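You operate a simulated robot arm through the tools that you are given. There is no shell and no other tool.

Carry out the task below with a simulated robot arm. There is one attempt and no reset: what you move stays moved.

JOB
Put things in order on the top of the sample table. At the end: the white rag from the top of the sample table is in the grey tray; the clear small paint jar (marked "WHITE") from the top of the sample table stands where the white rag stood; the clear plastic cup (marked "1") from the top of the sample table stands where the white paste tub (marked "BLACK PASTE") stood; the white paste tub from the top of the sample table stands where the clear small paint jar stood; whatever was shut is shut again. Leave all else as you found it, and nothing knocked over.

It is judged by the outcome, as a careful person would: the job done as asked, and still so three seconds after it is handed in. It fails if anything else is knocked over, pushed out of place, dropped, spilled or broken.

ROBOT AND FRAMES
A 6-joint arm with a two-finger parallel gripper, fixed in place. Base frame: the origin is at the foot of the arm, x ahead of it, y to its left, z up; the work surface is at about z = 0. Readings come in cm, degrees, newtons and seconds.
With the tool pointing down near the work surface it reaches from about 14 to 58 cm from the base axis. Its first joint turns from -66.0 to 66.0 degrees. Payload 2.1 kg.
The tool frame sits at the grasp point between the pads (the TCP): z along the fingers, y along the line on which they close. The tips reach 3 cm beyond it. The gripper opens to 9.4 cm. The fingers are 2.8 cm wide and 1 cm thick; the gripper's body (5 by 9.6 cm) begins 5.5 cm behind the TCP.
Orientation is told as [roll, pitch, yaw] about the base's x, y, z axes, in that order, counted from this pose: with the fingers straight down and closing along the base's y, the tool's x points along the base's -x, its y along +y and its z along -z.

CONTROLS
- The arm moves only by the tool send_rows. Its argument "motion" is a list of rows, each a list of 3 entries, a list of its own where there are three numbers: the turn, a rotation vector about the base's x, y, z in degrees, then the shift along the base's x, y, z in cm, then the gripper command, from -1 (shut) to 1 (fully open), values between in proportion. In form: [[[wx, wy, wz], [tx, ty, tz], hand], ...]. A call has 1 to 20 rows; each row shifts and turns the commanded pose from where the row before left it. A row lasts 0.2 s, in which the tool goes at most 5 cm and 8.6 degrees; a call with a longer step from one row to the next is refused whole, and so is a gripper value outside its range. Where a pose cannot be reached the arm comes as near as it can. A force on the tool above 40 N (or 10 N above the force at the start of the call, whichever is more), or a blocked arm, ends the call early, and 0.2 s more pass. The fingers move at their own pace (about 7.2 cm/s each) and stop on an object; they squeeze with about 22 N. The grip force told is the motor's: it shows also when the fingers shut on nothing. Time passes only in rows, and 0.2 s behind the last, so rows that do not move let the fingers close. It gives the time, the measured TCP pose, the force on the tool (base axes), the opening and the grip force at its end, in the units of the frame above (readings bear some noise), with the torque about the TCP (base axes, N m) and any sound that the robot's microphone picked up.
- Cameras (640 x 400 px; columns grow to the right, rows downward): "scene" is fixed at [3.29, -35.83, 48]; the picture's right is [0.94, -0.35, 0.00], its down [-0.21, -0.55, -0.81] and it looks along [0.28, 0.75, -0.59] (base axes); focal length 268 px, centre (320, 200). "wrist" rides on the gripper at [7.6, 1.4, -10.2] in the tool frame; the picture's right is [-0.18, 0.98, 0.00], its down [-0.75, -0.14, -0.64] and it looks along [-0.63, -0.12, 0.77] (tool axes); focal length 243 px, centre (320, 200). There is no depth. A picture from a camera that has moved, and an enlarged one, comes with that camera's place and axes in the base frame and with its lens.
- grab_frame(camera): a new picture of that camera. The clock stands still meanwhile.
- zoom(camera, box): a new picture of the part [left, top, right, bottom] of that camera's present view, enlarged. The clock stands still meanwhile.
- job_done(): hands the job in; it is judged then, once.

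Nothing tells you positions but the pictures and the camera data. Unless the task says otherwise, let go and move clear before handing in.

The tools are called after ">>>" as name(argument=value, ...) on one line, values as JSON. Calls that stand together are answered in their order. send_rows: Moves the arm, as the interface text tells. Its arguments: {"type":"object","properties":{"motion":{"type":"array"}},"required":["motion"]} The other tools are called the same way: grab_frame (camera) takes a picture; zoom (camera, box) takes an enlarged picture of a part of a camera's view; job_done () hands the job in.

At the start:

```text
clock: 0.0
ee_pos: [29.29, -3.09, 31.2]
orientation: [0.0, 0.0, 0.0]
ft_force: [0.0, -0.2, -0.9]
torque: [0.01, 0.03, 0.01]
grip_width: 9.42
grasp_force: 0.0
```

scene: 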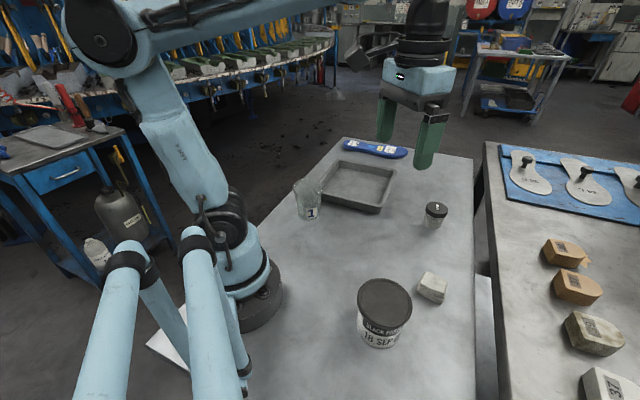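
wrist: 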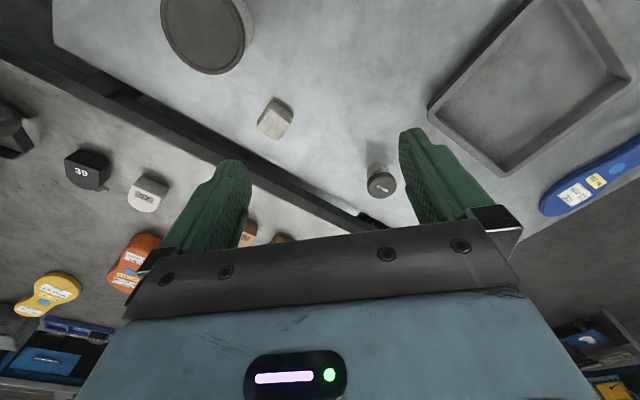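

I see the table with a clear cup "1", a grey tray, a small jar with a dark lid, a white rag-like block and the big paste tub. I'll take closer looks before moving.

>>> zoom(camera="scene", box=[260, 120, 480, 260])

>>> zoom(camera="scene", box=[320, 240, 480, 360])

>>> zoom(camera="wrist", box=[140, 0, 460, 220])

```text
2.86 times, centred on (370, 190) of scene
camera zoom: at [3.29, -35.83, 48.0], right [0.94, -0.35, 0.0], down [-0.21, -0.55, -0.81], along [0.28, 0.75, -0.59], focal length 767 px, centre (177, 229)
```

zoom: 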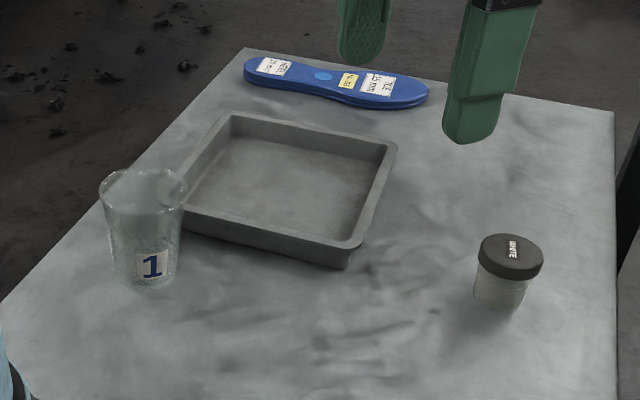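

```text
3.33 times, centred on (400, 300) of scene
camera zoom: at [3.29, -35.83, 48.0], right [0.94, -0.35, 0.0], down [-0.21, -0.55, -0.81], along [0.28, 0.75, -0.59], focal length 895 px, centre (53, -133)
```

zoom: 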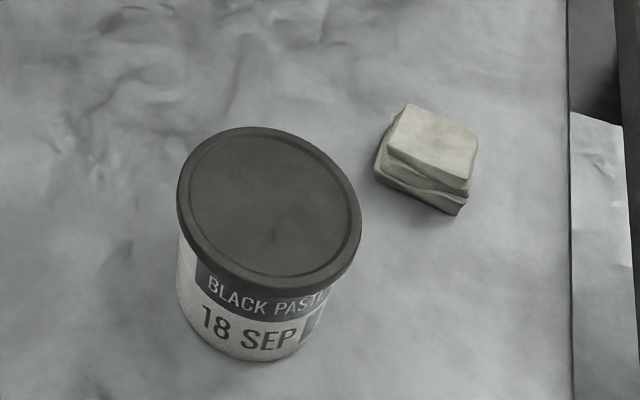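

```text
1.82 times, centred on (300, 110) of wrist
camera zoom: at [21.74, -1.76, 41.59], right [0.18, 0.98, 0.0], down [0.75, -0.14, 0.64], along [0.63, -0.12, -0.77], focal length 441 px, centre (356, 364)
```

zoom: 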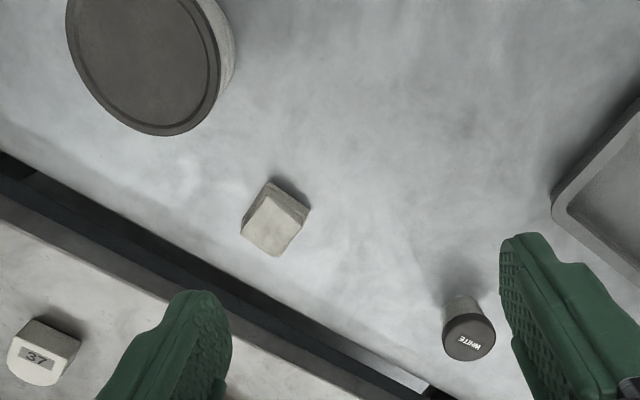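

The rag is near (36,-12.5), the jar near (51,4.5), the cup near (21,19) and the tub near (23,-16). I'll zoom in on the cup and tub to judge their contents and widths.

>>> zoom(camera="scene", box=[280, 165, 344, 230])

>>> zoom(camera="scene", box=[345, 265, 425, 355])

>>> zoom(camera="scene", box=[415, 190, 460, 235])

```text
6.15 times, centred on (312, 198) of scene
camera zoom: at [3.29, -35.83, 48.0], right [0.94, -0.35, 0.0], down [-0.21, -0.55, -0.81], along [0.28, 0.75, -0.59], focal length 1652 px, centre (369, 215)
```

zoom: 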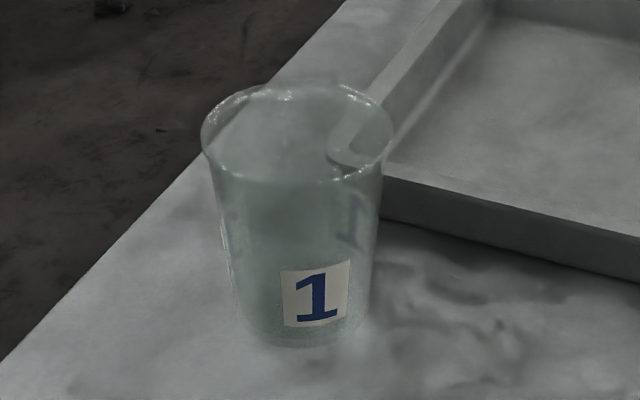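

```text
4.44 times, centred on (385, 310) of scene
camera zoom: at [3.29, -35.83, 48.0], right [0.94, -0.35, 0.0], down [-0.21, -0.55, -0.81], along [0.28, 0.75, -0.59], focal length 1193 px, centre (31, -289)
```

zoom: 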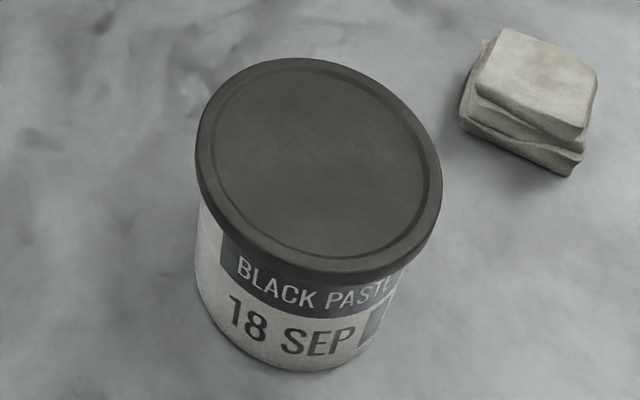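

```text
8.89 times, centred on (438, 212) of scene
camera zoom: at [3.29, -35.83, 48.0], right [0.94, -0.35, 0.0], down [-0.21, -0.55, -0.81], along [0.28, 0.75, -0.59], focal length 2386 px, centre (-724, 89)
```

zoom: 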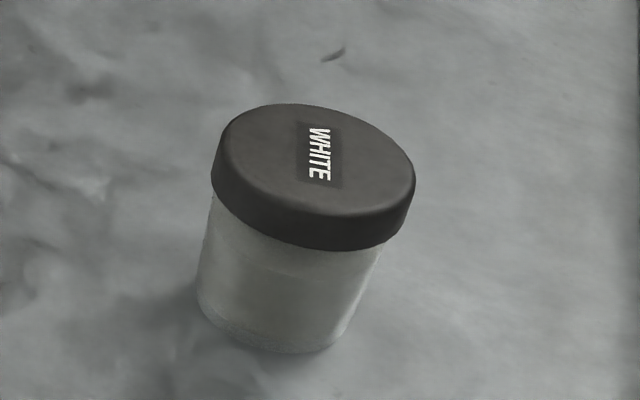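

The lids are both on; the cup may hold liquid, so I'll keep it level. First I move the wrist camera nearer the rag, to fix its place and angle.

>>> send_rows(motion=[[[0, 0, 0], [0.1, -1.5, -2.8], 1], [[0, 0, 0], [0.1, -1.5, -2.8], 1], [[0, 0, 0], [0.1, -1.5, -2.8], 1], [[0, 0, 0], [0.1, -1.5, -2.8], 1], [[0, 0, 0], [0.1, -1.5, -2.8], 1], [[0, 0, 0], [0.2, -1.4, -2.8], 1], [[0, 0, 0], [0, 0, 0], 1]])

>>> grab_frame(camera="wrist")

>>> grab_frame(camera="scene")

```text
clock: 1.6
ee_pos: [30.21, -11.73, 14.31]
orientation: [0.0, 0.0, 0.0]
ft_force: [1.0, -0.7, 0.6]
torque: [-0.02, -0.01, 0.0]
grip_width: 9.39
grasp_force: 0.1
```

```text
taken
camera wrist: at [22.6, -10.33, 24.65], right [0.18, 0.98, 0.0], down [0.75, -0.14, 0.64], along [0.63, -0.12, -0.77], focal length 243 px, centre (320, 200)
```

wrist: 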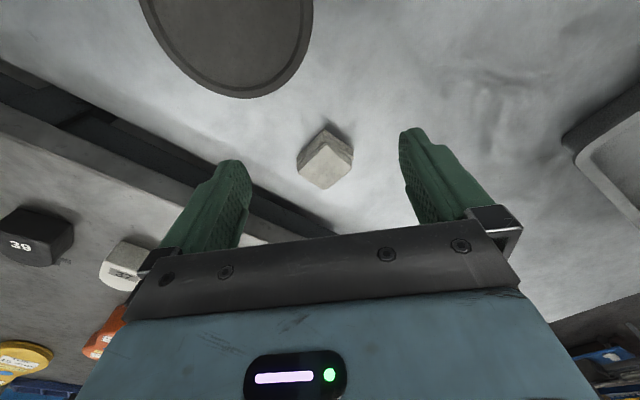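

```text
taken
```

scene: 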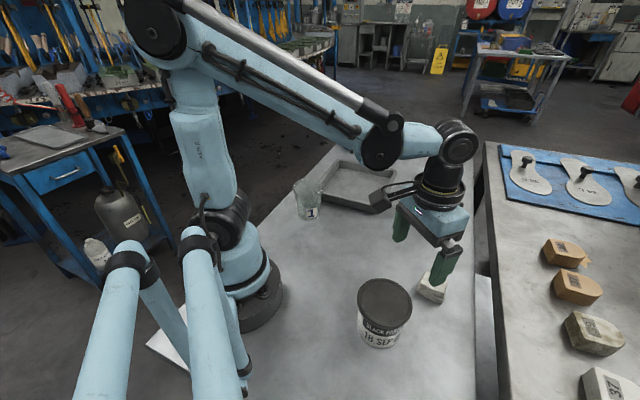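

>>> zoom(camera="wrist", box=[280, 110, 376, 200])

>>> zoom(camera="wrist", box=[120, 0, 340, 120])

```text
4.44 times, centred on (328, 155) of wrist
camera zoom: at [22.6, -10.33, 24.65], right [0.18, 0.98, 0.0], down [0.75, -0.14, 0.64], along [0.63, -0.12, -0.77], focal length 1078 px, centre (284, 400)
```

zoom: 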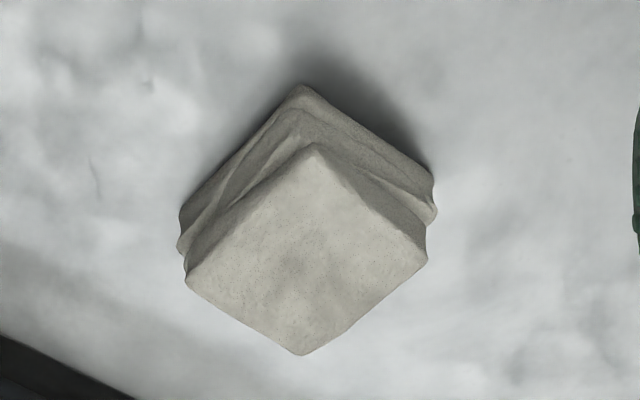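

```text
2.91 times, centred on (230, 60) of wrist
camera zoom: at [22.6, -10.33, 24.65], right [0.18, 0.98, 0.0], down [0.75, -0.14, 0.64], along [0.63, -0.12, -0.77], focal length 706 px, centre (582, 607)
```

zoom: 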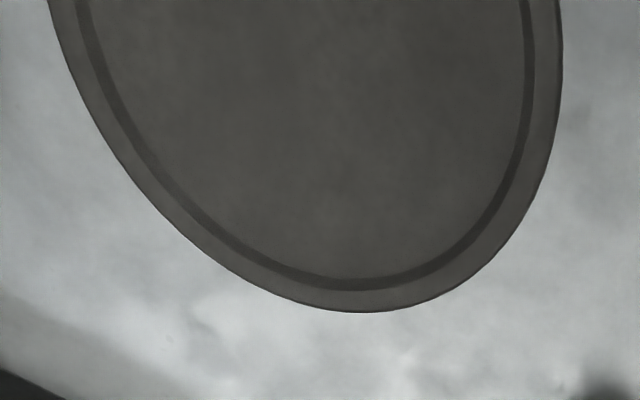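

The rag is a folded block about 4.5–5 cm square centred near (36.5, -12.4), with sides turned about 40°. I'll go above it with yaw 40° and check.

>>> send_rows(motion=[[[0, 0, 8], [1.26, -0.13, -1.0], 1], [[0, 0, 8], [1.26, -0.13, -1.0], 1], [[0, 0, 8], [1.26, -0.13, -1.0], 1], [[0, 0, 8], [1.26, -0.13, -1.0], 1], [[0, 0, 8], [1.26, -0.13, -1.0], 1], [[0, 0, 0], [0, 0, 0], 1], [[0, 0, 0], [0, 0, 0], 1]])

>>> grab_frame(camera="wrist")

>>> zoom(camera="scene", box=[340, 160, 500, 320])

```text
clock: 3.2
ee_pos: [36.25, -12.71, 9.34]
orientation: [0.0, 0.0, 40.1]
ft_force: [-0.4, 0.6, -0.3]
torque: [0.0, -0.01, 0.01]
grip_width: 9.41
grasp_force: 0.2
```

```text
taken
camera wrist: at [29.51, -16.58, 19.66], right [-0.49, 0.87, 0.0], down [0.67, 0.38, 0.64], along [0.56, 0.32, -0.77], focal length 243 px, centre (320, 200)
```

wrist: 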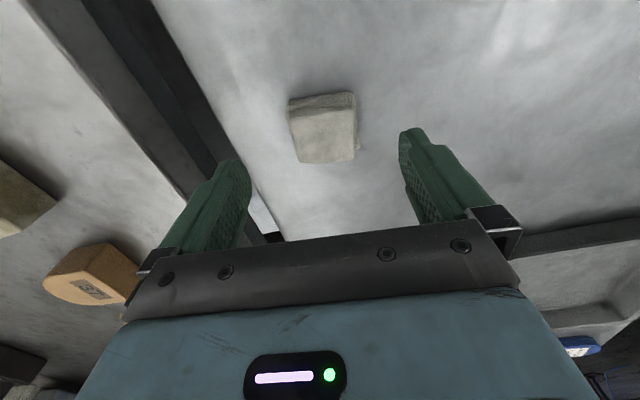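

```text
2.50 times, centred on (420, 240) of scene
camera zoom: at [3.29, -35.83, 48.0], right [0.94, -0.35, 0.0], down [-0.21, -0.55, -0.81], along [0.28, 0.75, -0.59], focal length 671 px, centre (70, 100)
```

zoom: 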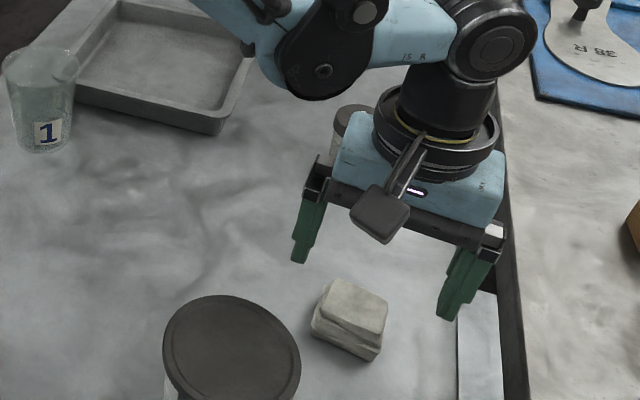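

The rag lines up with the fingers. I descend to just above the table and close on it.

>>> send_rows(motion=[[[0, 0, 0], [0.07, 0.15, -1.8], 1], [[0, 0, 0], [0.08, 0.15, -1.8], 1], [[0, 0, 0], [0, 0, -1.5], 1], [[0, 0, 0], [0, 0, -0.8], 1], [[0, 0, 0], [0, 0, 0], 1], [[0, 0, 0], [0, 0, 0], 0.3], [[0, 0, 0], [0, 0, 0], -0.2], [[0, 0, 0], [0, 0, 0], -0.6], [[0, 0, 0], [0, 0, 0], -1], [[0, 0, 0], [0, 0, 0], -1], [[0, 0, 0], [0, 0, 0], -1]])

>>> grab_frame(camera="wrist")

>>> zoom(camera="scene", box=[340, 200, 500, 320])

```text
clock: 5.6
ee_pos: [36.58, -12.54, 3.63]
orientation: [0.0, 0.0, 40.0]
ft_force: [-1.3, 0.7, 13.1]
torque: [-0.01, 0.03, 0.01]
grip_width: 5.0
grasp_force: 22.1
stopped in row 11: the force on the tool passed its limit at 41 N (the readings are from after the stop); the commanded pose is now the measured one
```

```text
taken
camera wrist: at [29.77, -16.27, 13.95], right [-0.49, 0.87, 0.0], down [0.67, 0.38, 0.64], along [0.56, 0.32, -0.77], focal length 243 px, centre (320, 200)
```

wrist: 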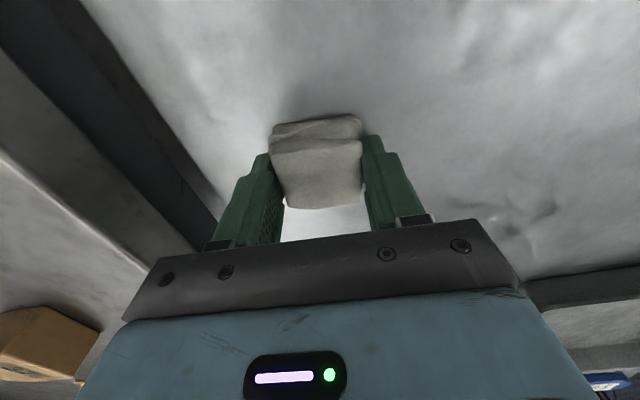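

```text
3.33 times, centred on (420, 260) of scene
camera zoom: at [3.28, -35.83, 48.0], right [0.94, -0.35, 0.0], down [-0.21, -0.55, -0.81], along [0.28, 0.75, -0.59], focal length 895 px, centre (-13, 0)
```

zoom: 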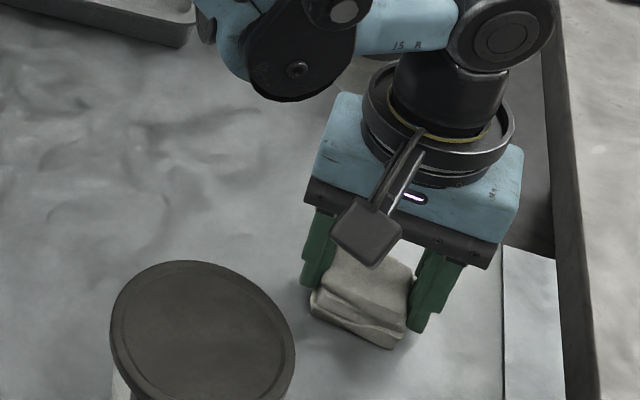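

The rag is gripped (5.0 cm) and the tips seem to be pressing lightly on the table. I lift gently and check.

>>> send_rows(motion=[[[0, 0, 0], [0, 0, 0.5], -1], [[0, 0, 0], [0, 0, 1.0], -1], [[0, 0, 0], [0, 0, 2.0], -1], [[0, 0, 0], [0, 0, 2.5], -1], [[0, 0, 0], [0, 0, 2.5], -1], [[0, 0, 0], [0, 0, 0], -1]])

>>> grab_frame(camera="wrist")

>>> grab_frame(camera="scene")

```text
clock: 7.0
ee_pos: [36.56, -12.28, 12.3]
orientation: [0.0, 0.0, 40.2]
ft_force: [0.7, -0.9, 0.0]
torque: [0.02, 0.02, -0.03]
grip_width: 4.95
grasp_force: 21.6
```

```text
taken
camera wrist: at [29.78, -16.15, 22.63], right [-0.49, 0.87, 0.0], down [0.67, 0.38, 0.64], along [0.56, 0.32, -0.77], focal length 243 px, centre (320, 200)
```

wrist: 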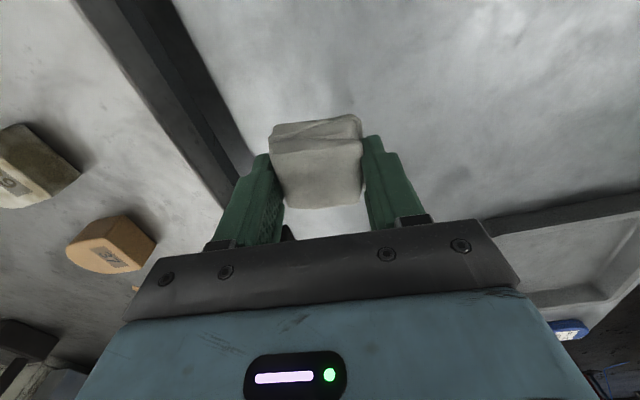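

```text
taken
```

scene: 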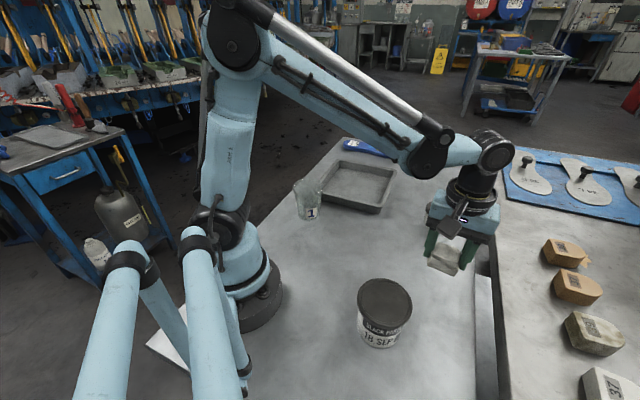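

The rag is held firmly. Now I carry it high over to the tray.

>>> send_rows(motion=[[[0, 0, 0], [0, 1.0, 2.0], -1], [[0, 0, 0], [0, 2.5, 2.0], -1], [[0, 0, 0], [0, 3.0, 0.7], -1], [[0, 0, 0], [0.3, 3.2, 0], -1], [[0, 0, 0], [0.4, 3.2, 0], -1], [[0, 0, 0], [0.4, 3.2, 0], -1], [[0, 0, 0], [0.4, 3.2, 0], -1], [[0, 0, 0], [0.4, 3.2, 0], -1], [[0, 0, 0], [0.4, 3.2, 0], -1], [[0, 0, 0], [0.4, 3.2, 0], -1], [[0, 0, 0], [0.4, 3.2, 0], -1], [[0, 0, 0], [0.3, 3.2, 0], -1], [[0, 0, 0], [0, 1.5, 0], -1], [[0, 0, 0], [0, 0.5, 0], -1], [[0, 0, 0], [0, 0, 0], -1]])

>>> grab_frame(camera="wrist")

>>> grab_frame(camera="scene")

```text
clock: 10.2
ee_pos: [39.8, 24.93, 16.68]
orientation: [0.1, 0.0, 40.0]
ft_force: [-0.5, -0.5, -0.6]
torque: [0.01, 0.03, -0.04]
grip_width: 4.93
grasp_force: 21.8
```

```text
taken
camera wrist: at [33.01, 21.09, 27.05], right [-0.49, 0.87, 0.0], down [0.67, 0.38, 0.64], along [0.56, 0.32, -0.77], focal length 243 px, centre (320, 200)
```

wrist: 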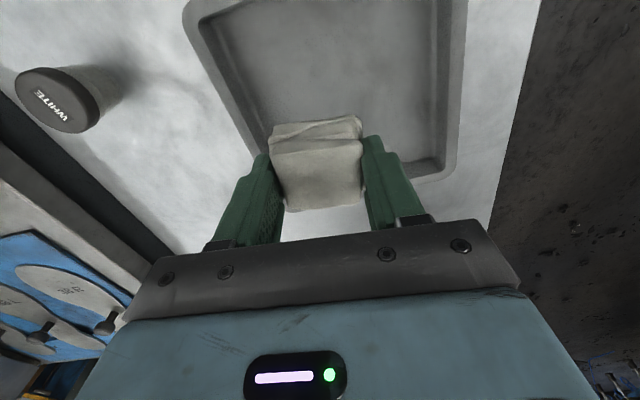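

```text
taken
```

scene: 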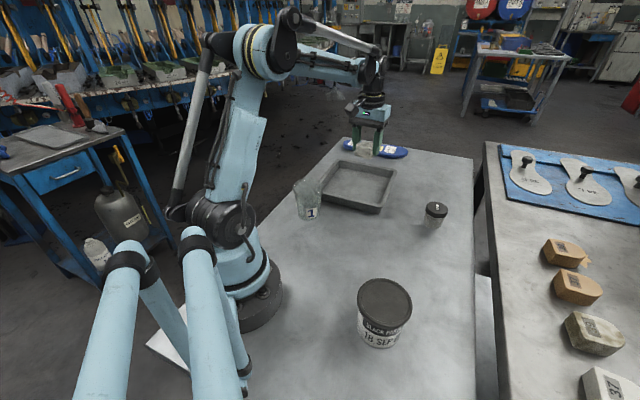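

The tray centre is about (40.5, 28.3). I move over it and lower the rag.

>>> send_rows(motion=[[[0, 0, 0], [0.1, 1.3, -1.5], -1], [[0, 0, 0], [0.1, 1.3, -2.0], -1], [[0, 0, 0], [0.1, 0, -2.5], -1], [[0, 0, 0], [0, 0, -2.5], -1], [[0, 0, 0], [0, 0, -1.7], -1], [[0, 0, 0], [0, 0, -0.6], -1], [[0, 0, 0], [0, 0, 0], -1]])

>>> grab_frame(camera="wrist")

>>> zoom(camera="scene", box=[280, 100, 440, 220])

```text
clock: 11.8
ee_pos: [40.45, 27.34, 5.75]
orientation: [0.0, 0.0, 39.9]
ft_force: [0.2, -0.5, -0.4]
torque: [0.0, 0.01, 0.0]
grip_width: 4.93
grasp_force: 21.9
```

```text
taken
camera wrist: at [33.6, 23.53, 16.1], right [-0.49, 0.87, 0.0], down [0.67, 0.38, 0.64], along [0.56, 0.32, -0.77], focal length 243 px, centre (320, 200)
```

wrist: 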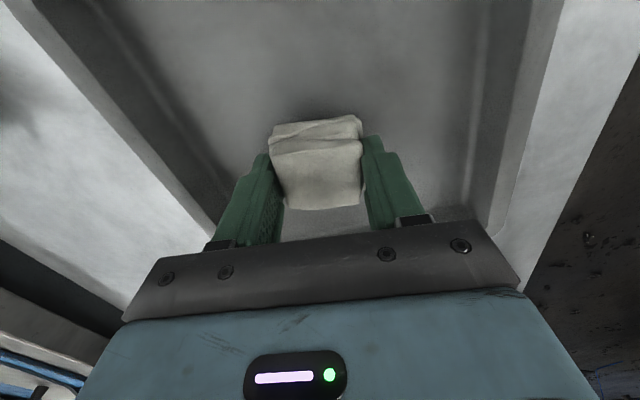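

```text
3.33 times, centred on (360, 160) of scene
camera zoom: at [3.29, -35.83, 48.0], right [0.94, -0.35, 0.0], down [-0.21, -0.55, -0.81], along [0.28, 0.75, -0.59], focal length 895 px, centre (187, 333)
```

zoom: 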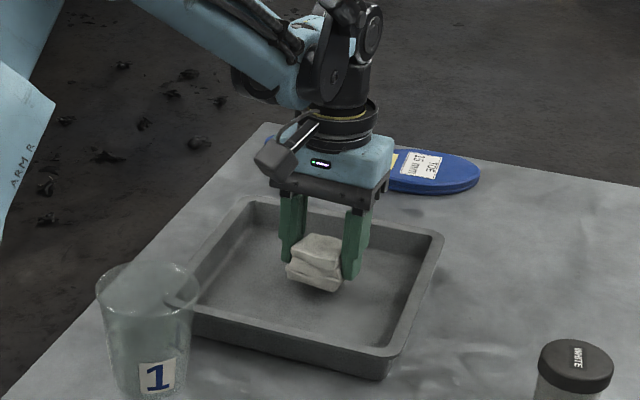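

The rag hangs over the middle of the tray floor, a centimetre or so up. I lower it in small steps.

>>> send_rows(motion=[[[0, 0, 0], [0, 0, -0.4], -1], [[0, 0, 0], [0, 0, -0.3], -1], [[0, 0, 0], [0, 0, 0], -1]])

```text
clock: 12.6
ee_pos: [40.22, 27.51, 5.12]
orientation: [0.0, 0.0, 39.9]
ft_force: [0.4, -0.5, -0.1]
torque: [-0.01, -0.01, 0.0]
grip_width: 4.94
grasp_force: 22.1
```

>>> send_rows(motion=[[[0, 0, 0], [0, 0, -0.3], -1], [[0, 0, 0], [0, 0, -0.2], -1], [[0, 0, 0], [0, 0, 0], -1]])

>>> zoom(camera="scene", box=[320, 130, 400, 190])

```text
clock: 13.4
ee_pos: [40.16, 27.38, 4.8]
orientation: [0.0, 0.0, 40.0]
ft_force: [-0.1, 0.5, 0.5]
torque: [0.03, -0.01, 0.01]
grip_width: 4.94
grasp_force: 22.1
```

```text
6.67 times, centred on (360, 160) of scene
camera zoom: at [3.29, -35.83, 48.0], right [0.94, -0.35, 0.0], down [-0.21, -0.55, -0.81], along [0.28, 0.75, -0.59], focal length 1790 px, centre (53, 467)
```

zoom: 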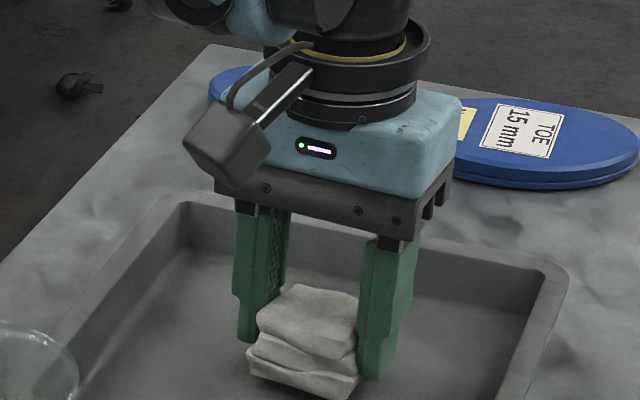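

>>> send_rows(motion=[[[0, 0, 0], [0, 0, -0.3], -1], [[0, 0, 0], [0, 0, 0], -1]])

>>> zoom(camera="scene", box=[330, 150, 390, 190])

```text
clock: 14.0
ee_pos: [40.16, 27.5, 4.46]
orientation: [-0.1, 0.0, 40.0]
ft_force: [0.1, -0.2, -0.6]
torque: [-0.02, -0.02, -0.01]
grip_width: 4.89
grasp_force: 22.3
```

```text
10.00 times, centred on (360, 170) of scene
camera zoom: at [3.29, -35.83, 48.0], right [0.94, -0.35, 0.0], down [-0.21, -0.55, -0.81], along [0.28, 0.75, -0.59], focal length 2685 px, centre (-80, 500)
```

zoom: 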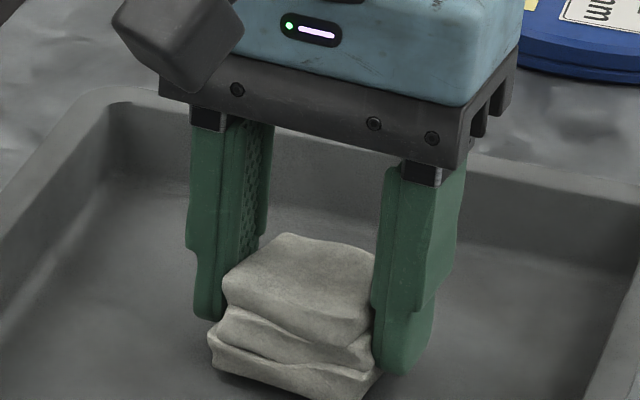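

>>> send_rows(motion=[[[0, 0, 0], [0, 0, -0.25], -1], [[0, 0, 0], [0, 0, 0], -1], [[0, 0, 0], [0, 0, 0], -0.3], [[0, 0, 0], [0, 0, 0], 0.2], [[0, 0, 0], [0, 0, 0], 0.5], [[0, 0, 0], [0, 0, 0], 0.7], [[0, 0, 0], [0, 0, 0.5], 0.8], [[0, 0, 0], [0, 0, 1.5], 0.8], [[0, 0, 0], [0, 0, 3], 0.8], [[0, 0, 0], [0, 0, 4], 1], [[0, 0, 0], [0, 0, 3], 1], [[0, 0, 0], [0, 0, 0], 1]])

>>> grab_frame(camera="wrist")

>>> zoom(camera="scene", box=[280, 110, 440, 230])

```text
clock: 16.6
ee_pos: [40.64, 27.41, 16.35]
orientation: [0.0, -0.1, 40.0]
ft_force: [0.0, 0.1, 0.9]
torque: [0.03, -0.02, -0.01]
grip_width: 9.39
grasp_force: 0.1
```

```text
taken
camera wrist: at [33.83, 23.52, 26.73], right [-0.49, 0.87, 0.0], down [0.67, 0.38, 0.64], along [0.56, 0.32, -0.77], focal length 243 px, centre (320, 200)
```

wrist: 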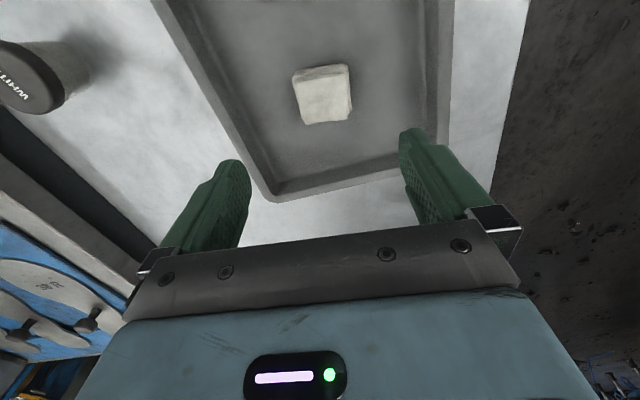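

```text
3.33 times, centred on (360, 170) of scene
camera zoom: at [3.29, -35.83, 48.0], right [0.94, -0.35, 0.0], down [-0.21, -0.55, -0.81], along [0.28, 0.75, -0.59], focal length 895 px, centre (187, 300)
```

zoom: 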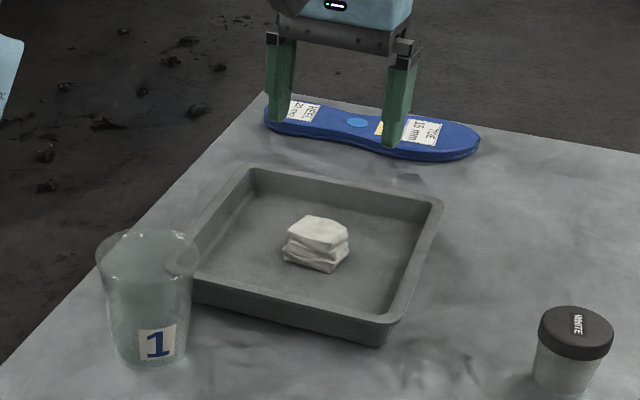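

The rag sits in the tray, undisturbed otherwise. Next I go to the jar, turning back to yaw 0, and look at it from above.

>>> send_rows(motion=[[[0, 0, -5], [0.2, -1.5, 0], 1], [[0, 0, -7], [0.5, -2.8, 0], 1], [[0, 0, -7], [0.6, -3.2, 0], 1], [[0, 0, -7], [0.6, -3.2, 0], 1], [[0, 0, -7], [0.6, -3.2, 0], 1], [[0, 0, -7], [0.6, -3.2, -0.5], 1], [[0, 0, 0], [0.6, -3.2, -0.8], 1], [[0, 0, 0], [0.4, -1.8, -0.8], 1], [[0, 0, 0], [0.1, -0.8, -0.3], 1], [[0, 0, 0], [0, 0, 0], 1]])

>>> grab_frame(camera="wrist")

```text
clock: 18.8
ee_pos: [44.64, 4.41, 13.82]
orientation: [0.0, 0.0, -0.1]
ft_force: [0.7, -0.3, -0.5]
torque: [0.0, -0.02, -0.01]
grip_width: 9.39
grasp_force: 0.1
```

```text
taken
camera wrist: at [36.93, 5.85, 24.08], right [0.18, 0.98, 0.0], down [0.75, -0.14, 0.64], along [0.63, -0.12, -0.77], focal length 243 px, centre (320, 200)
```

wrist: 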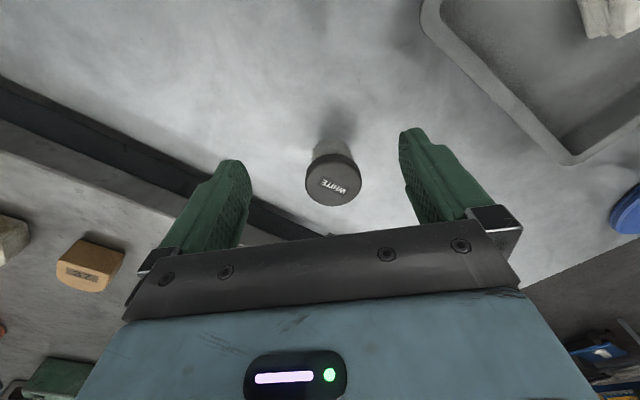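

>>> zoom(camera="wrist", box=[285, 130, 381, 215])

```text
4.71 times, centred on (333, 172) of wrist
camera zoom: at [36.93, 5.85, 24.08], right [0.18, 0.98, 0.0], down [0.75, -0.14, 0.64], along [0.63, -0.12, -0.77], focal length 1142 px, centre (259, 329)
```

zoom: 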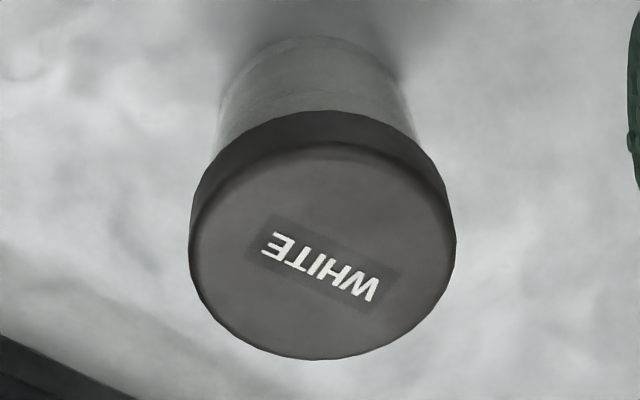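

The jar is about 5.4 cm tall, lid 5.4 cm wide, standing at about (50.4, 4.5). I move over it, descend with the fingers either side and close.

>>> send_rows(motion=[[[0, 0, 0], [1.5, 0.02, -0.5], 1], [[0, 0, 0], [2.2, 0.03, -1.0], 1], [[0, 0, 0], [1.6, 0.03, -1.5], 1], [[0, 0, 0], [0.5, 0, -2.0], 1], [[0, 0, 0], [0, 0, -2.0], 1], [[0, 0, 0], [0, 0, -1.2], 1], [[0, 0, 0], [0, 0, -0.6], 1], [[0, 0, 0], [0, 0, 0], 1]])

>>> grab_frame(camera="wrist")

>>> zoom(camera="scene", box=[380, 150, 500, 240])

```text
clock: 20.6
ee_pos: [50.15, 4.84, 5.05]
orientation: [0.0, 0.0, 0.1]
ft_force: [0.6, 0.5, -0.4]
torque: [0.01, 0.0, -0.04]
grip_width: 9.4
grasp_force: 0.0
```

```text
taken
camera wrist: at [42.55, 6.11, 15.44], right [0.18, 0.98, 0.0], down [0.75, -0.14, 0.64], along [0.63, -0.12, -0.77], focal length 243 px, centre (320, 200)
```

wrist: 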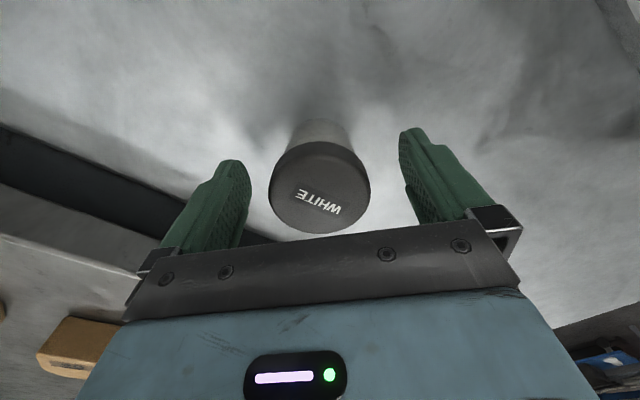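

```text
4.44 times, centred on (440, 195) of scene
camera zoom: at [3.29, -35.83, 48.0], right [0.94, -0.35, 0.0], down [-0.21, -0.55, -0.81], along [0.28, 0.75, -0.59], focal length 1193 px, centre (-213, 222)
```

zoom: 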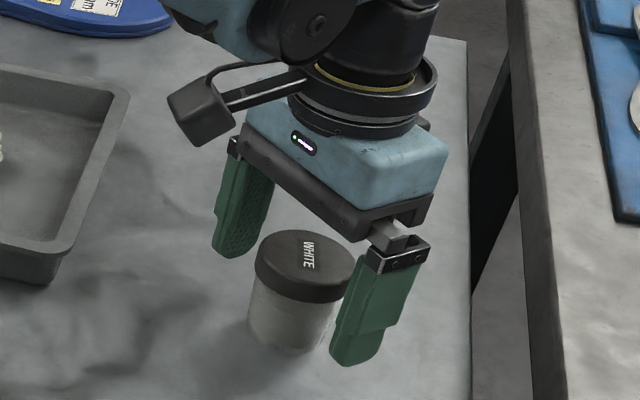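

The jar lid is centred between the fingers. I lower a little more and close.

>>> send_rows(motion=[[[0, 0, 0], [0.1, -0.1, -0.5], 1], [[0, 0, 0], [0, 0, -0.3], 1], [[0, 0, 0], [0, 0, 0], 0.7], [[0, 0, 0], [0, 0, 0], 0.4], [[0, 0, 0], [0, 0, 0], 0.2], [[0, 0, 0], [0, 0, 0], 0.0], [[0, 0, 0], [0, 0, 0], -0.3], [[0, 0, 0], [0, 0, 0], -1], [[0, 0, 0], [0, 0, 0], -1]])

>>> grab_frame(camera="wrist")

>>> zoom(camera="scene", box=[380, 150, 500, 240])

```text
clock: 22.6
ee_pos: [50.24, 4.62, 4.2]
orientation: [0.0, 0.0, 0.1]
ft_force: [0.0, 0.2, 0.2]
torque: [0.0, 0.01, 0.02]
grip_width: 5.24
grasp_force: 22.3
```

```text
taken
camera wrist: at [42.59, 6.05, 14.55], right [0.18, 0.98, 0.0], down [0.75, -0.14, 0.64], along [0.63, -0.12, -0.77], focal length 243 px, centre (320, 200)
```

wrist: 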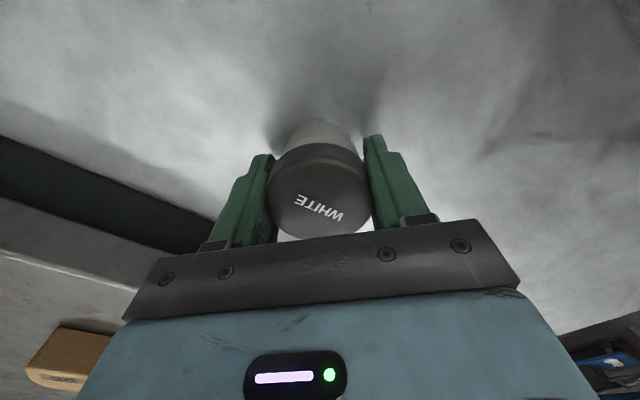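

```text
4.44 times, centred on (440, 195) of scene
camera zoom: at [3.29, -35.83, 48.0], right [0.94, -0.35, 0.0], down [-0.21, -0.55, -0.81], along [0.28, 0.75, -0.59], focal length 1193 px, centre (-213, 222)
```

zoom: 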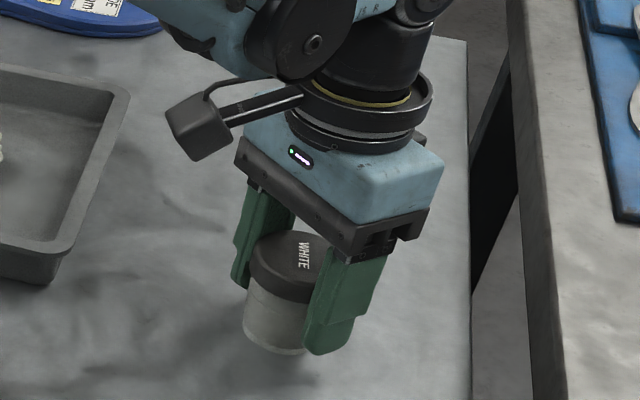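

The jar is gripped at 5.24 cm. I lift a little and check that the body comes along with the lid.

>>> send_rows(motion=[[[0, 0, 0], [0, 0, 0.4], -1], [[0, 0, 0], [0, 0, 0.8], -1], [[0, 0, 0], [0, 0, 0.8], -1], [[0, 0, 0], [0, 0, 0], -1]])

>>> zoom(camera="scene", box=[380, 150, 500, 240])

>>> grab_frame(camera="wrist")

```text
clock: 23.6
ee_pos: [50.11, 4.61, 6.2]
orientation: [0.0, 0.0, 0.0]
ft_force: [0.2, -0.4, -0.9]
torque: [0.01, -0.05, -0.02]
grip_width: 5.24
grasp_force: 22.5
```

```text
4.44 times, centred on (440, 195) of scene
camera zoom: at [3.29, -35.83, 48.0], right [0.94, -0.35, 0.0], down [-0.21, -0.55, -0.81], along [0.28, 0.75, -0.59], focal length 1193 px, centre (-213, 222)
```

zoom: 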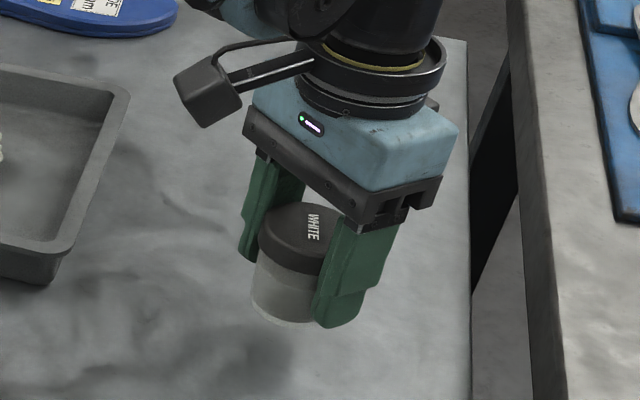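

```text
taken
camera wrist: at [42.56, 6.01, 16.65], right [0.18, 0.98, 0.0], down [0.75, -0.14, 0.64], along [0.63, -0.12, -0.77], focal length 243 px, centre (320, 200)
```

wrist: 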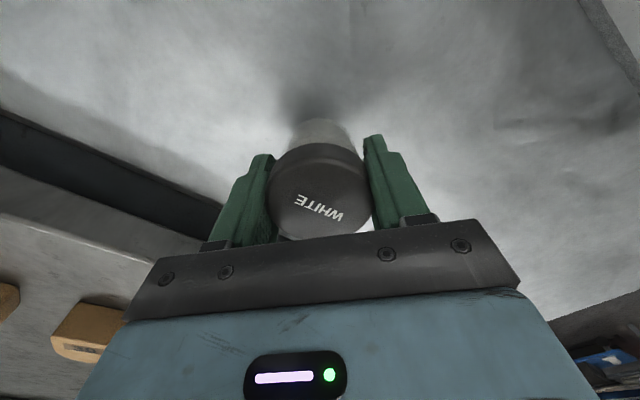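

The jar is lifted whole. I carry it to the rag's old spot at (36.5, -12.4).

>>> send_rows(motion=[[[0, 0, 0], [-0.5, -0.6, 1.2], -1], [[0, 0, 0], [-1.2, -1.5, 1.2], -1], [[0, 0, 0], [-1.7, -2.1, 0.4], -1], [[0, 0, 0], [-1.8, -2.3, 0], -1], [[0, 0, 0], [-1.8, -2.3, 0], -1], [[0, 0, 0], [-1.8, -2.3, 0], -1], [[0, 0, 0], [-1.8, -2.3, 0], -1], [[0, 0, 0], [-1.6, -1.9, 0], -1], [[0, 0, 0], [-1.0, -1.2, 0], -1], [[0, 0, 0], [-0.45, -0.5, 0], -1], [[0, 0, 0], [0, 0, 0], -1]])

>>> zoom(camera="scene", box=[340, 200, 500, 320])

>>> grab_frame(camera="wrist")

```text
clock: 26.0
ee_pos: [36.84, -12.36, 9.07]
orientation: [0.0, -0.1, 0.0]
ft_force: [0.0, 0.1, -0.1]
torque: [0.01, 0.03, 0.01]
grip_width: 5.23
grasp_force: 21.9
```

```text
3.33 times, centred on (420, 260) of scene
camera zoom: at [3.29, -35.84, 48.0], right [0.94, -0.35, 0.0], down [-0.21, -0.55, -0.81], along [0.28, 0.75, -0.59], focal length 895 px, centre (-13, 0)
```

zoom: 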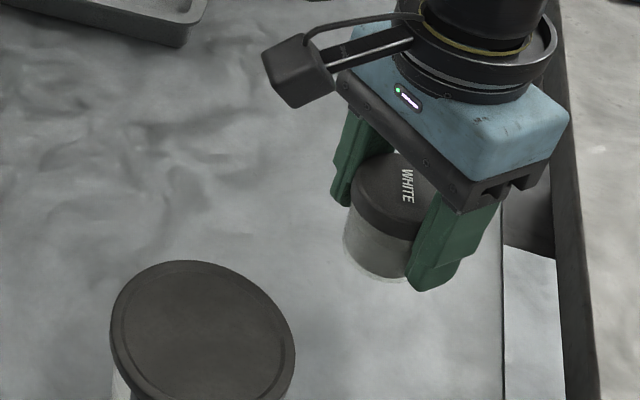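

```text
taken
camera wrist: at [29.1, -10.97, 19.37], right [0.18, 0.98, 0.0], down [0.75, -0.14, 0.64], along [0.63, -0.12, -0.77], focal length 243 px, centre (320, 200)
```

wrist: 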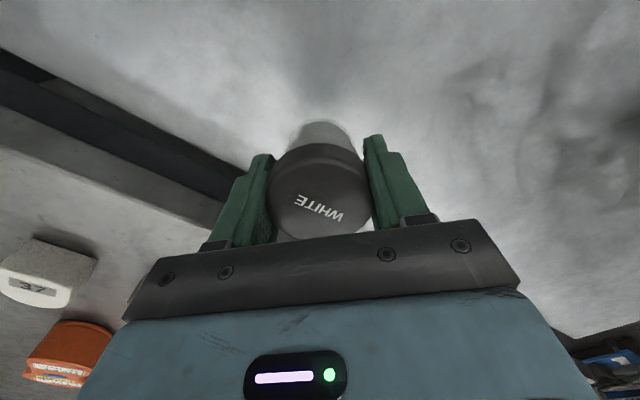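

Positioned over the rag's old spot. I lower the jar gently until it meets the table.

>>> send_rows(motion=[[[0, 0, 0], [-0.15, 0, -1.0], -1], [[0, 0, 0], [-0.1, 0, -1.4], -1], [[0, 0, 0], [0, 0, -1.2], -1], [[0, 0, 0], [0, 0, -0.6], -1], [[0, 0, 0], [0, 0, -0.3], -1], [[0, 0, 0], [0, 0, 0], -1]])

>>> zoom(camera="scene", box=[390, 230, 490, 310])

```text
clock: 27.4
ee_pos: [36.35, -12.42, 4.38]
orientation: [0.0, 0.0, 0.0]
ft_force: [0.2, -0.1, -0.2]
torque: [-0.02, 0.0, -0.01]
grip_width: 5.24
grasp_force: 22.0
```

```text
5.00 times, centred on (440, 270) of scene
camera zoom: at [3.29, -35.83, 48.0], right [0.94, -0.35, 0.0], down [-0.21, -0.55, -0.81], along [0.28, 0.75, -0.59], focal length 1342 px, centre (-280, -150)
```

zoom: 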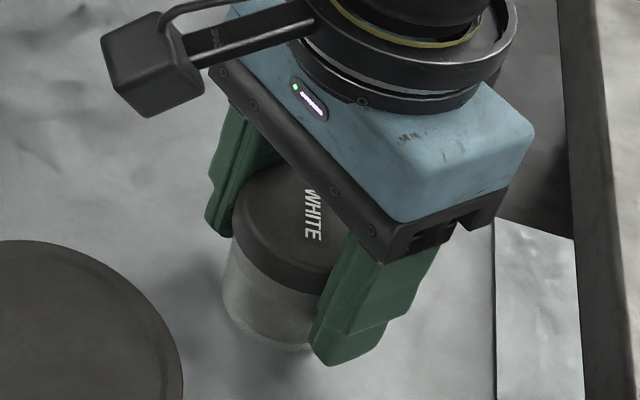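

>>> send_rows(motion=[[[0, 0, 0], [0, 0, -0.15], -1], [[0, 0, 0], [0, 0, 0], -1]])

```text
clock: 28.0
ee_pos: [36.32, -12.48, 4.26]
orientation: [0.0, 0.1, 0.0]
ft_force: [-0.7, -0.8, -0.6]
torque: [0.01, 0.02, 0.0]
grip_width: 5.24
grasp_force: 22.2
```

>>> send_rows(motion=[[[0, 0, 0], [0, 0, -0.1], -1], [[0, 0, 0], [0, 0, 0], -1]])

```text
clock: 28.6
ee_pos: [36.37, -12.63, 4.18]
orientation: [0.0, 0.0, -0.1]
ft_force: [0.3, 3.0, 6.3]
torque: [0.0, 0.14, -0.04]
grip_width: 5.26
grasp_force: 22.1
```

Contact with the table shows now (about 6 N up). I open slowly and withdraw straight up.

>>> send_rows(motion=[[[0, 0, 0], [0, 0, 0], 0.15], [[0, 0, 0], [0, 0, 0], 0.3], [[0, 0, 0], [0, 0, 0], 0.5], [[0, 0, 0], [0, 0, 0], 0.7], [[0, 0, 0], [0, 0, 0], 0.9], [[0, 0, 0], [0, 0, 0.8], 0.9], [[0, 0, 0], [0, 0, 2.0], 0.9], [[0, 0, 0], [0, 0, 3.0], 0.9], [[0, 0, 0], [0, 0, 4.0], 1], [[0, 0, 0], [0, 0, 3.0], 1], [[0, 0, 0], [0, 0, 0], 1]])

>>> grab_frame(camera="wrist")

>>> grab_frame(camera="scene")

```text
clock: 31.0
ee_pos: [36.27, -12.36, 17.2]
orientation: [0.0, 0.1, 0.0]
ft_force: [0.2, -0.8, 0.4]
torque: [0.0, 0.02, 0.02]
grip_width: 9.41
grasp_force: 0.1
```

```text
taken
camera wrist: at [28.72, -10.96, 27.54], right [0.18, 0.98, 0.0], down [0.75, -0.14, 0.64], along [0.63, -0.12, -0.77], focal length 243 px, centre (320, 200)
```

wrist: 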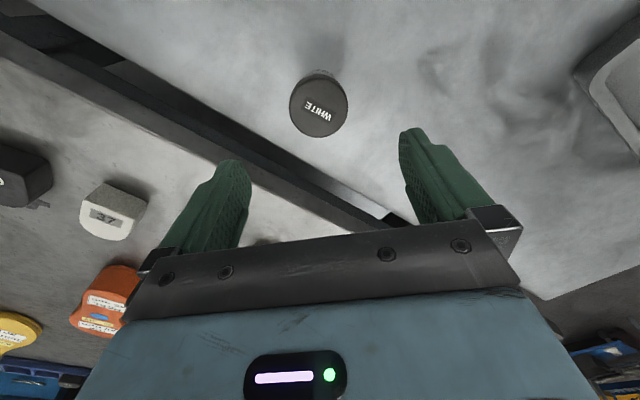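

```text
taken
```

scene: 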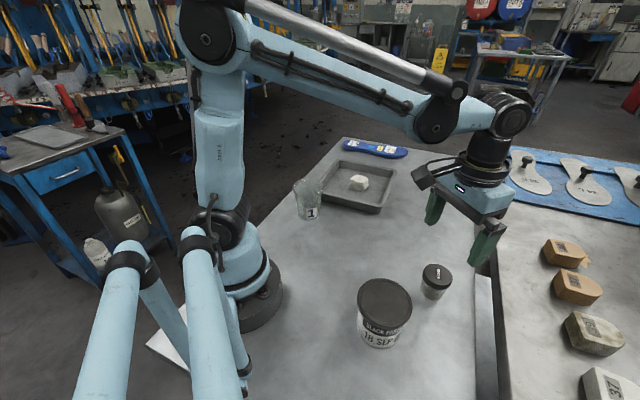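

The jar stands in the rag's old place. Now the tub: I move back so the wrist camera sees it well, to measure its lid width accurately.

>>> send_rows(motion=[[[0, 0, 0], [-1.0, -0.2, 1.0], 1], [[0, 0, 0], [-2.5, -0.5, 1.0], 1], [[0, 0, 0], [-3.0, -0.6, 0.8], 1], [[0, 0, 0], [-3.0, -0.6, 0], 1], [[0, 0, 0], [-3.0, -0.6, 0], 1], [[0, 0, 0], [-3.0, -0.6, 0], 1], [[0, 0, 0], [-2.5, -0.4, 0], 1], [[0, 0, 0], [-1.0, -0.2, 0], 1], [[0, 0, 0], [0, 0, 0], 1]])

>>> grab_frame(camera="wrist")

>>> grab_frame(camera="scene")

```text
clock: 33.0
ee_pos: [17.3, -16.09, 20.06]
orientation: [0.0, 0.0, 0.1]
ft_force: [0.3, 0.0, -0.2]
torque: [-0.01, -0.01, 0.0]
grip_width: 9.39
grasp_force: 0.0
```

```text
taken
camera wrist: at [9.67, -14.61, 30.36], right [0.18, 0.98, 0.0], down [0.75, -0.14, 0.64], along [0.63, -0.12, -0.77], focal length 243 px, centre (320, 200)
```

wrist: 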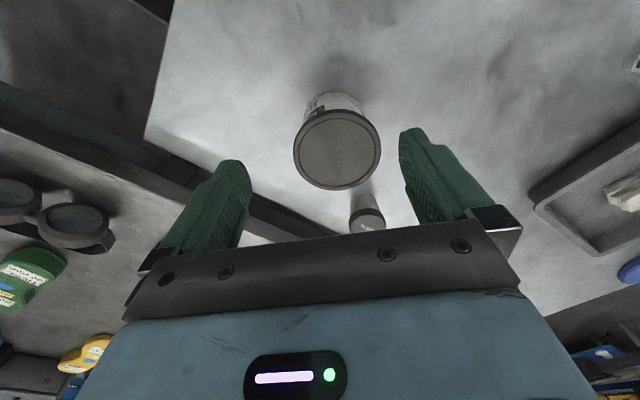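

```text
taken
```

scene: 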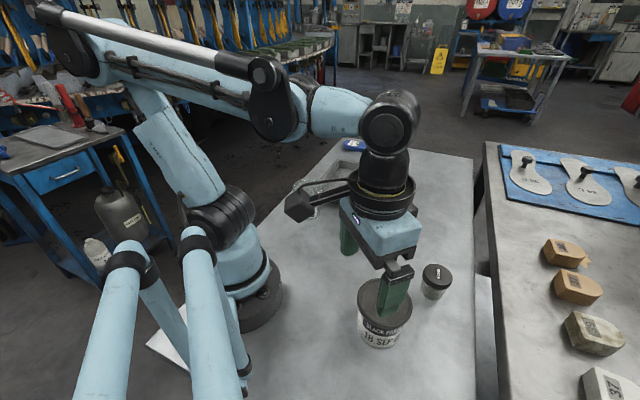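

>>> zoom(camera="wrist", box=[270, 80, 410, 200])

```text
3.33 times, centred on (340, 140) of wrist
camera zoom: at [9.67, -14.61, 30.36], right [0.18, 0.98, 0.0], down [0.75, -0.14, 0.64], along [0.63, -0.12, -0.77], focal length 809 px, centre (253, 400)
```

zoom: 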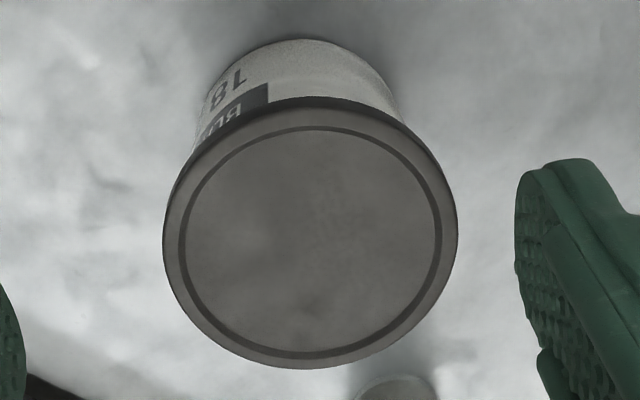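

The tub lid measures about 9.0–9.2 cm, so it only just fits in the 9.4 cm opening; its centre is near (22.3, -15.25) and the top near z = 7.7. I go directly above it with the tips still clear, to centre precisely.

>>> send_rows(motion=[[[0, 0, 0], [1.0, 0.2, -1.0], 1], [[0, 0, 0], [1.5, 0.25, -2.0], 1], [[0, 0, 0], [1.5, 0.2, -2.0], 1], [[0, 0, 0], [1.0, 0.2, -1.5], 1], [[0, 0, 0], [0, 0, -0.5], 1], [[0, 0, 0], [0, 0, 0], 1], [[0, 0, 0], [0, 0, 0], 1]])

>>> grab_frame(camera="wrist")

>>> zoom(camera="scene", box=[310, 230, 450, 360])

```text
clock: 34.6
ee_pos: [22.48, -15.16, 13.1]
orientation: [-0.1, 0.0, 0.1]
ft_force: [-0.7, 0.7, 0.0]
torque: [-0.02, -0.04, 0.0]
grip_width: 9.38
grasp_force: 0.0
```

```text
taken
camera wrist: at [14.74, -13.83, 23.34], right [0.18, 0.98, 0.0], down [0.75, -0.14, 0.64], along [0.63, -0.12, -0.77], focal length 243 px, centre (320, 200)
```

wrist: 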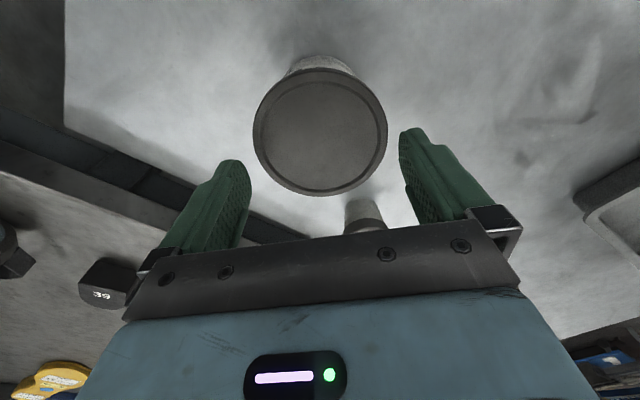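

```text
3.08 times, centred on (380, 295) of scene
camera zoom: at [3.29, -35.83, 48.0], right [0.94, -0.35, 0.0], down [-0.21, -0.55, -0.81], along [0.28, 0.75, -0.59], focal length 826 px, centre (135, -92)
```

zoom: 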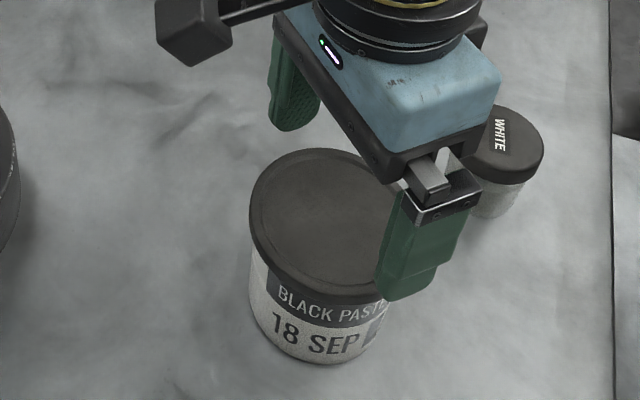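

>>> zoom(camera="wrist", box=[230, 50, 420, 210])

```text
2.50 times, centred on (325, 130) of wrist
camera zoom: at [14.74, -13.83, 23.34], right [0.18, 0.98, 0.0], down [0.75, -0.14, 0.64], along [0.63, -0.12, -0.77], focal length 606 px, centre (308, 375)
```

zoom: 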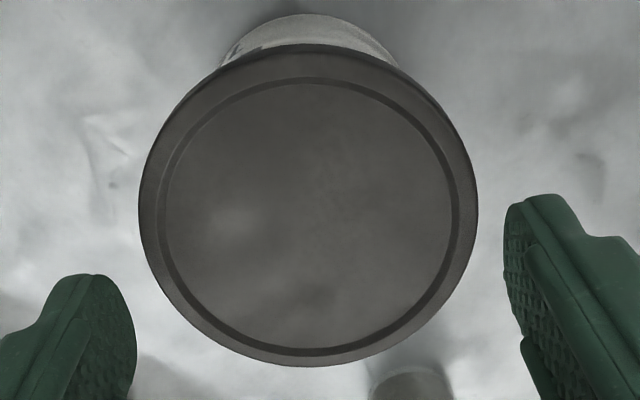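

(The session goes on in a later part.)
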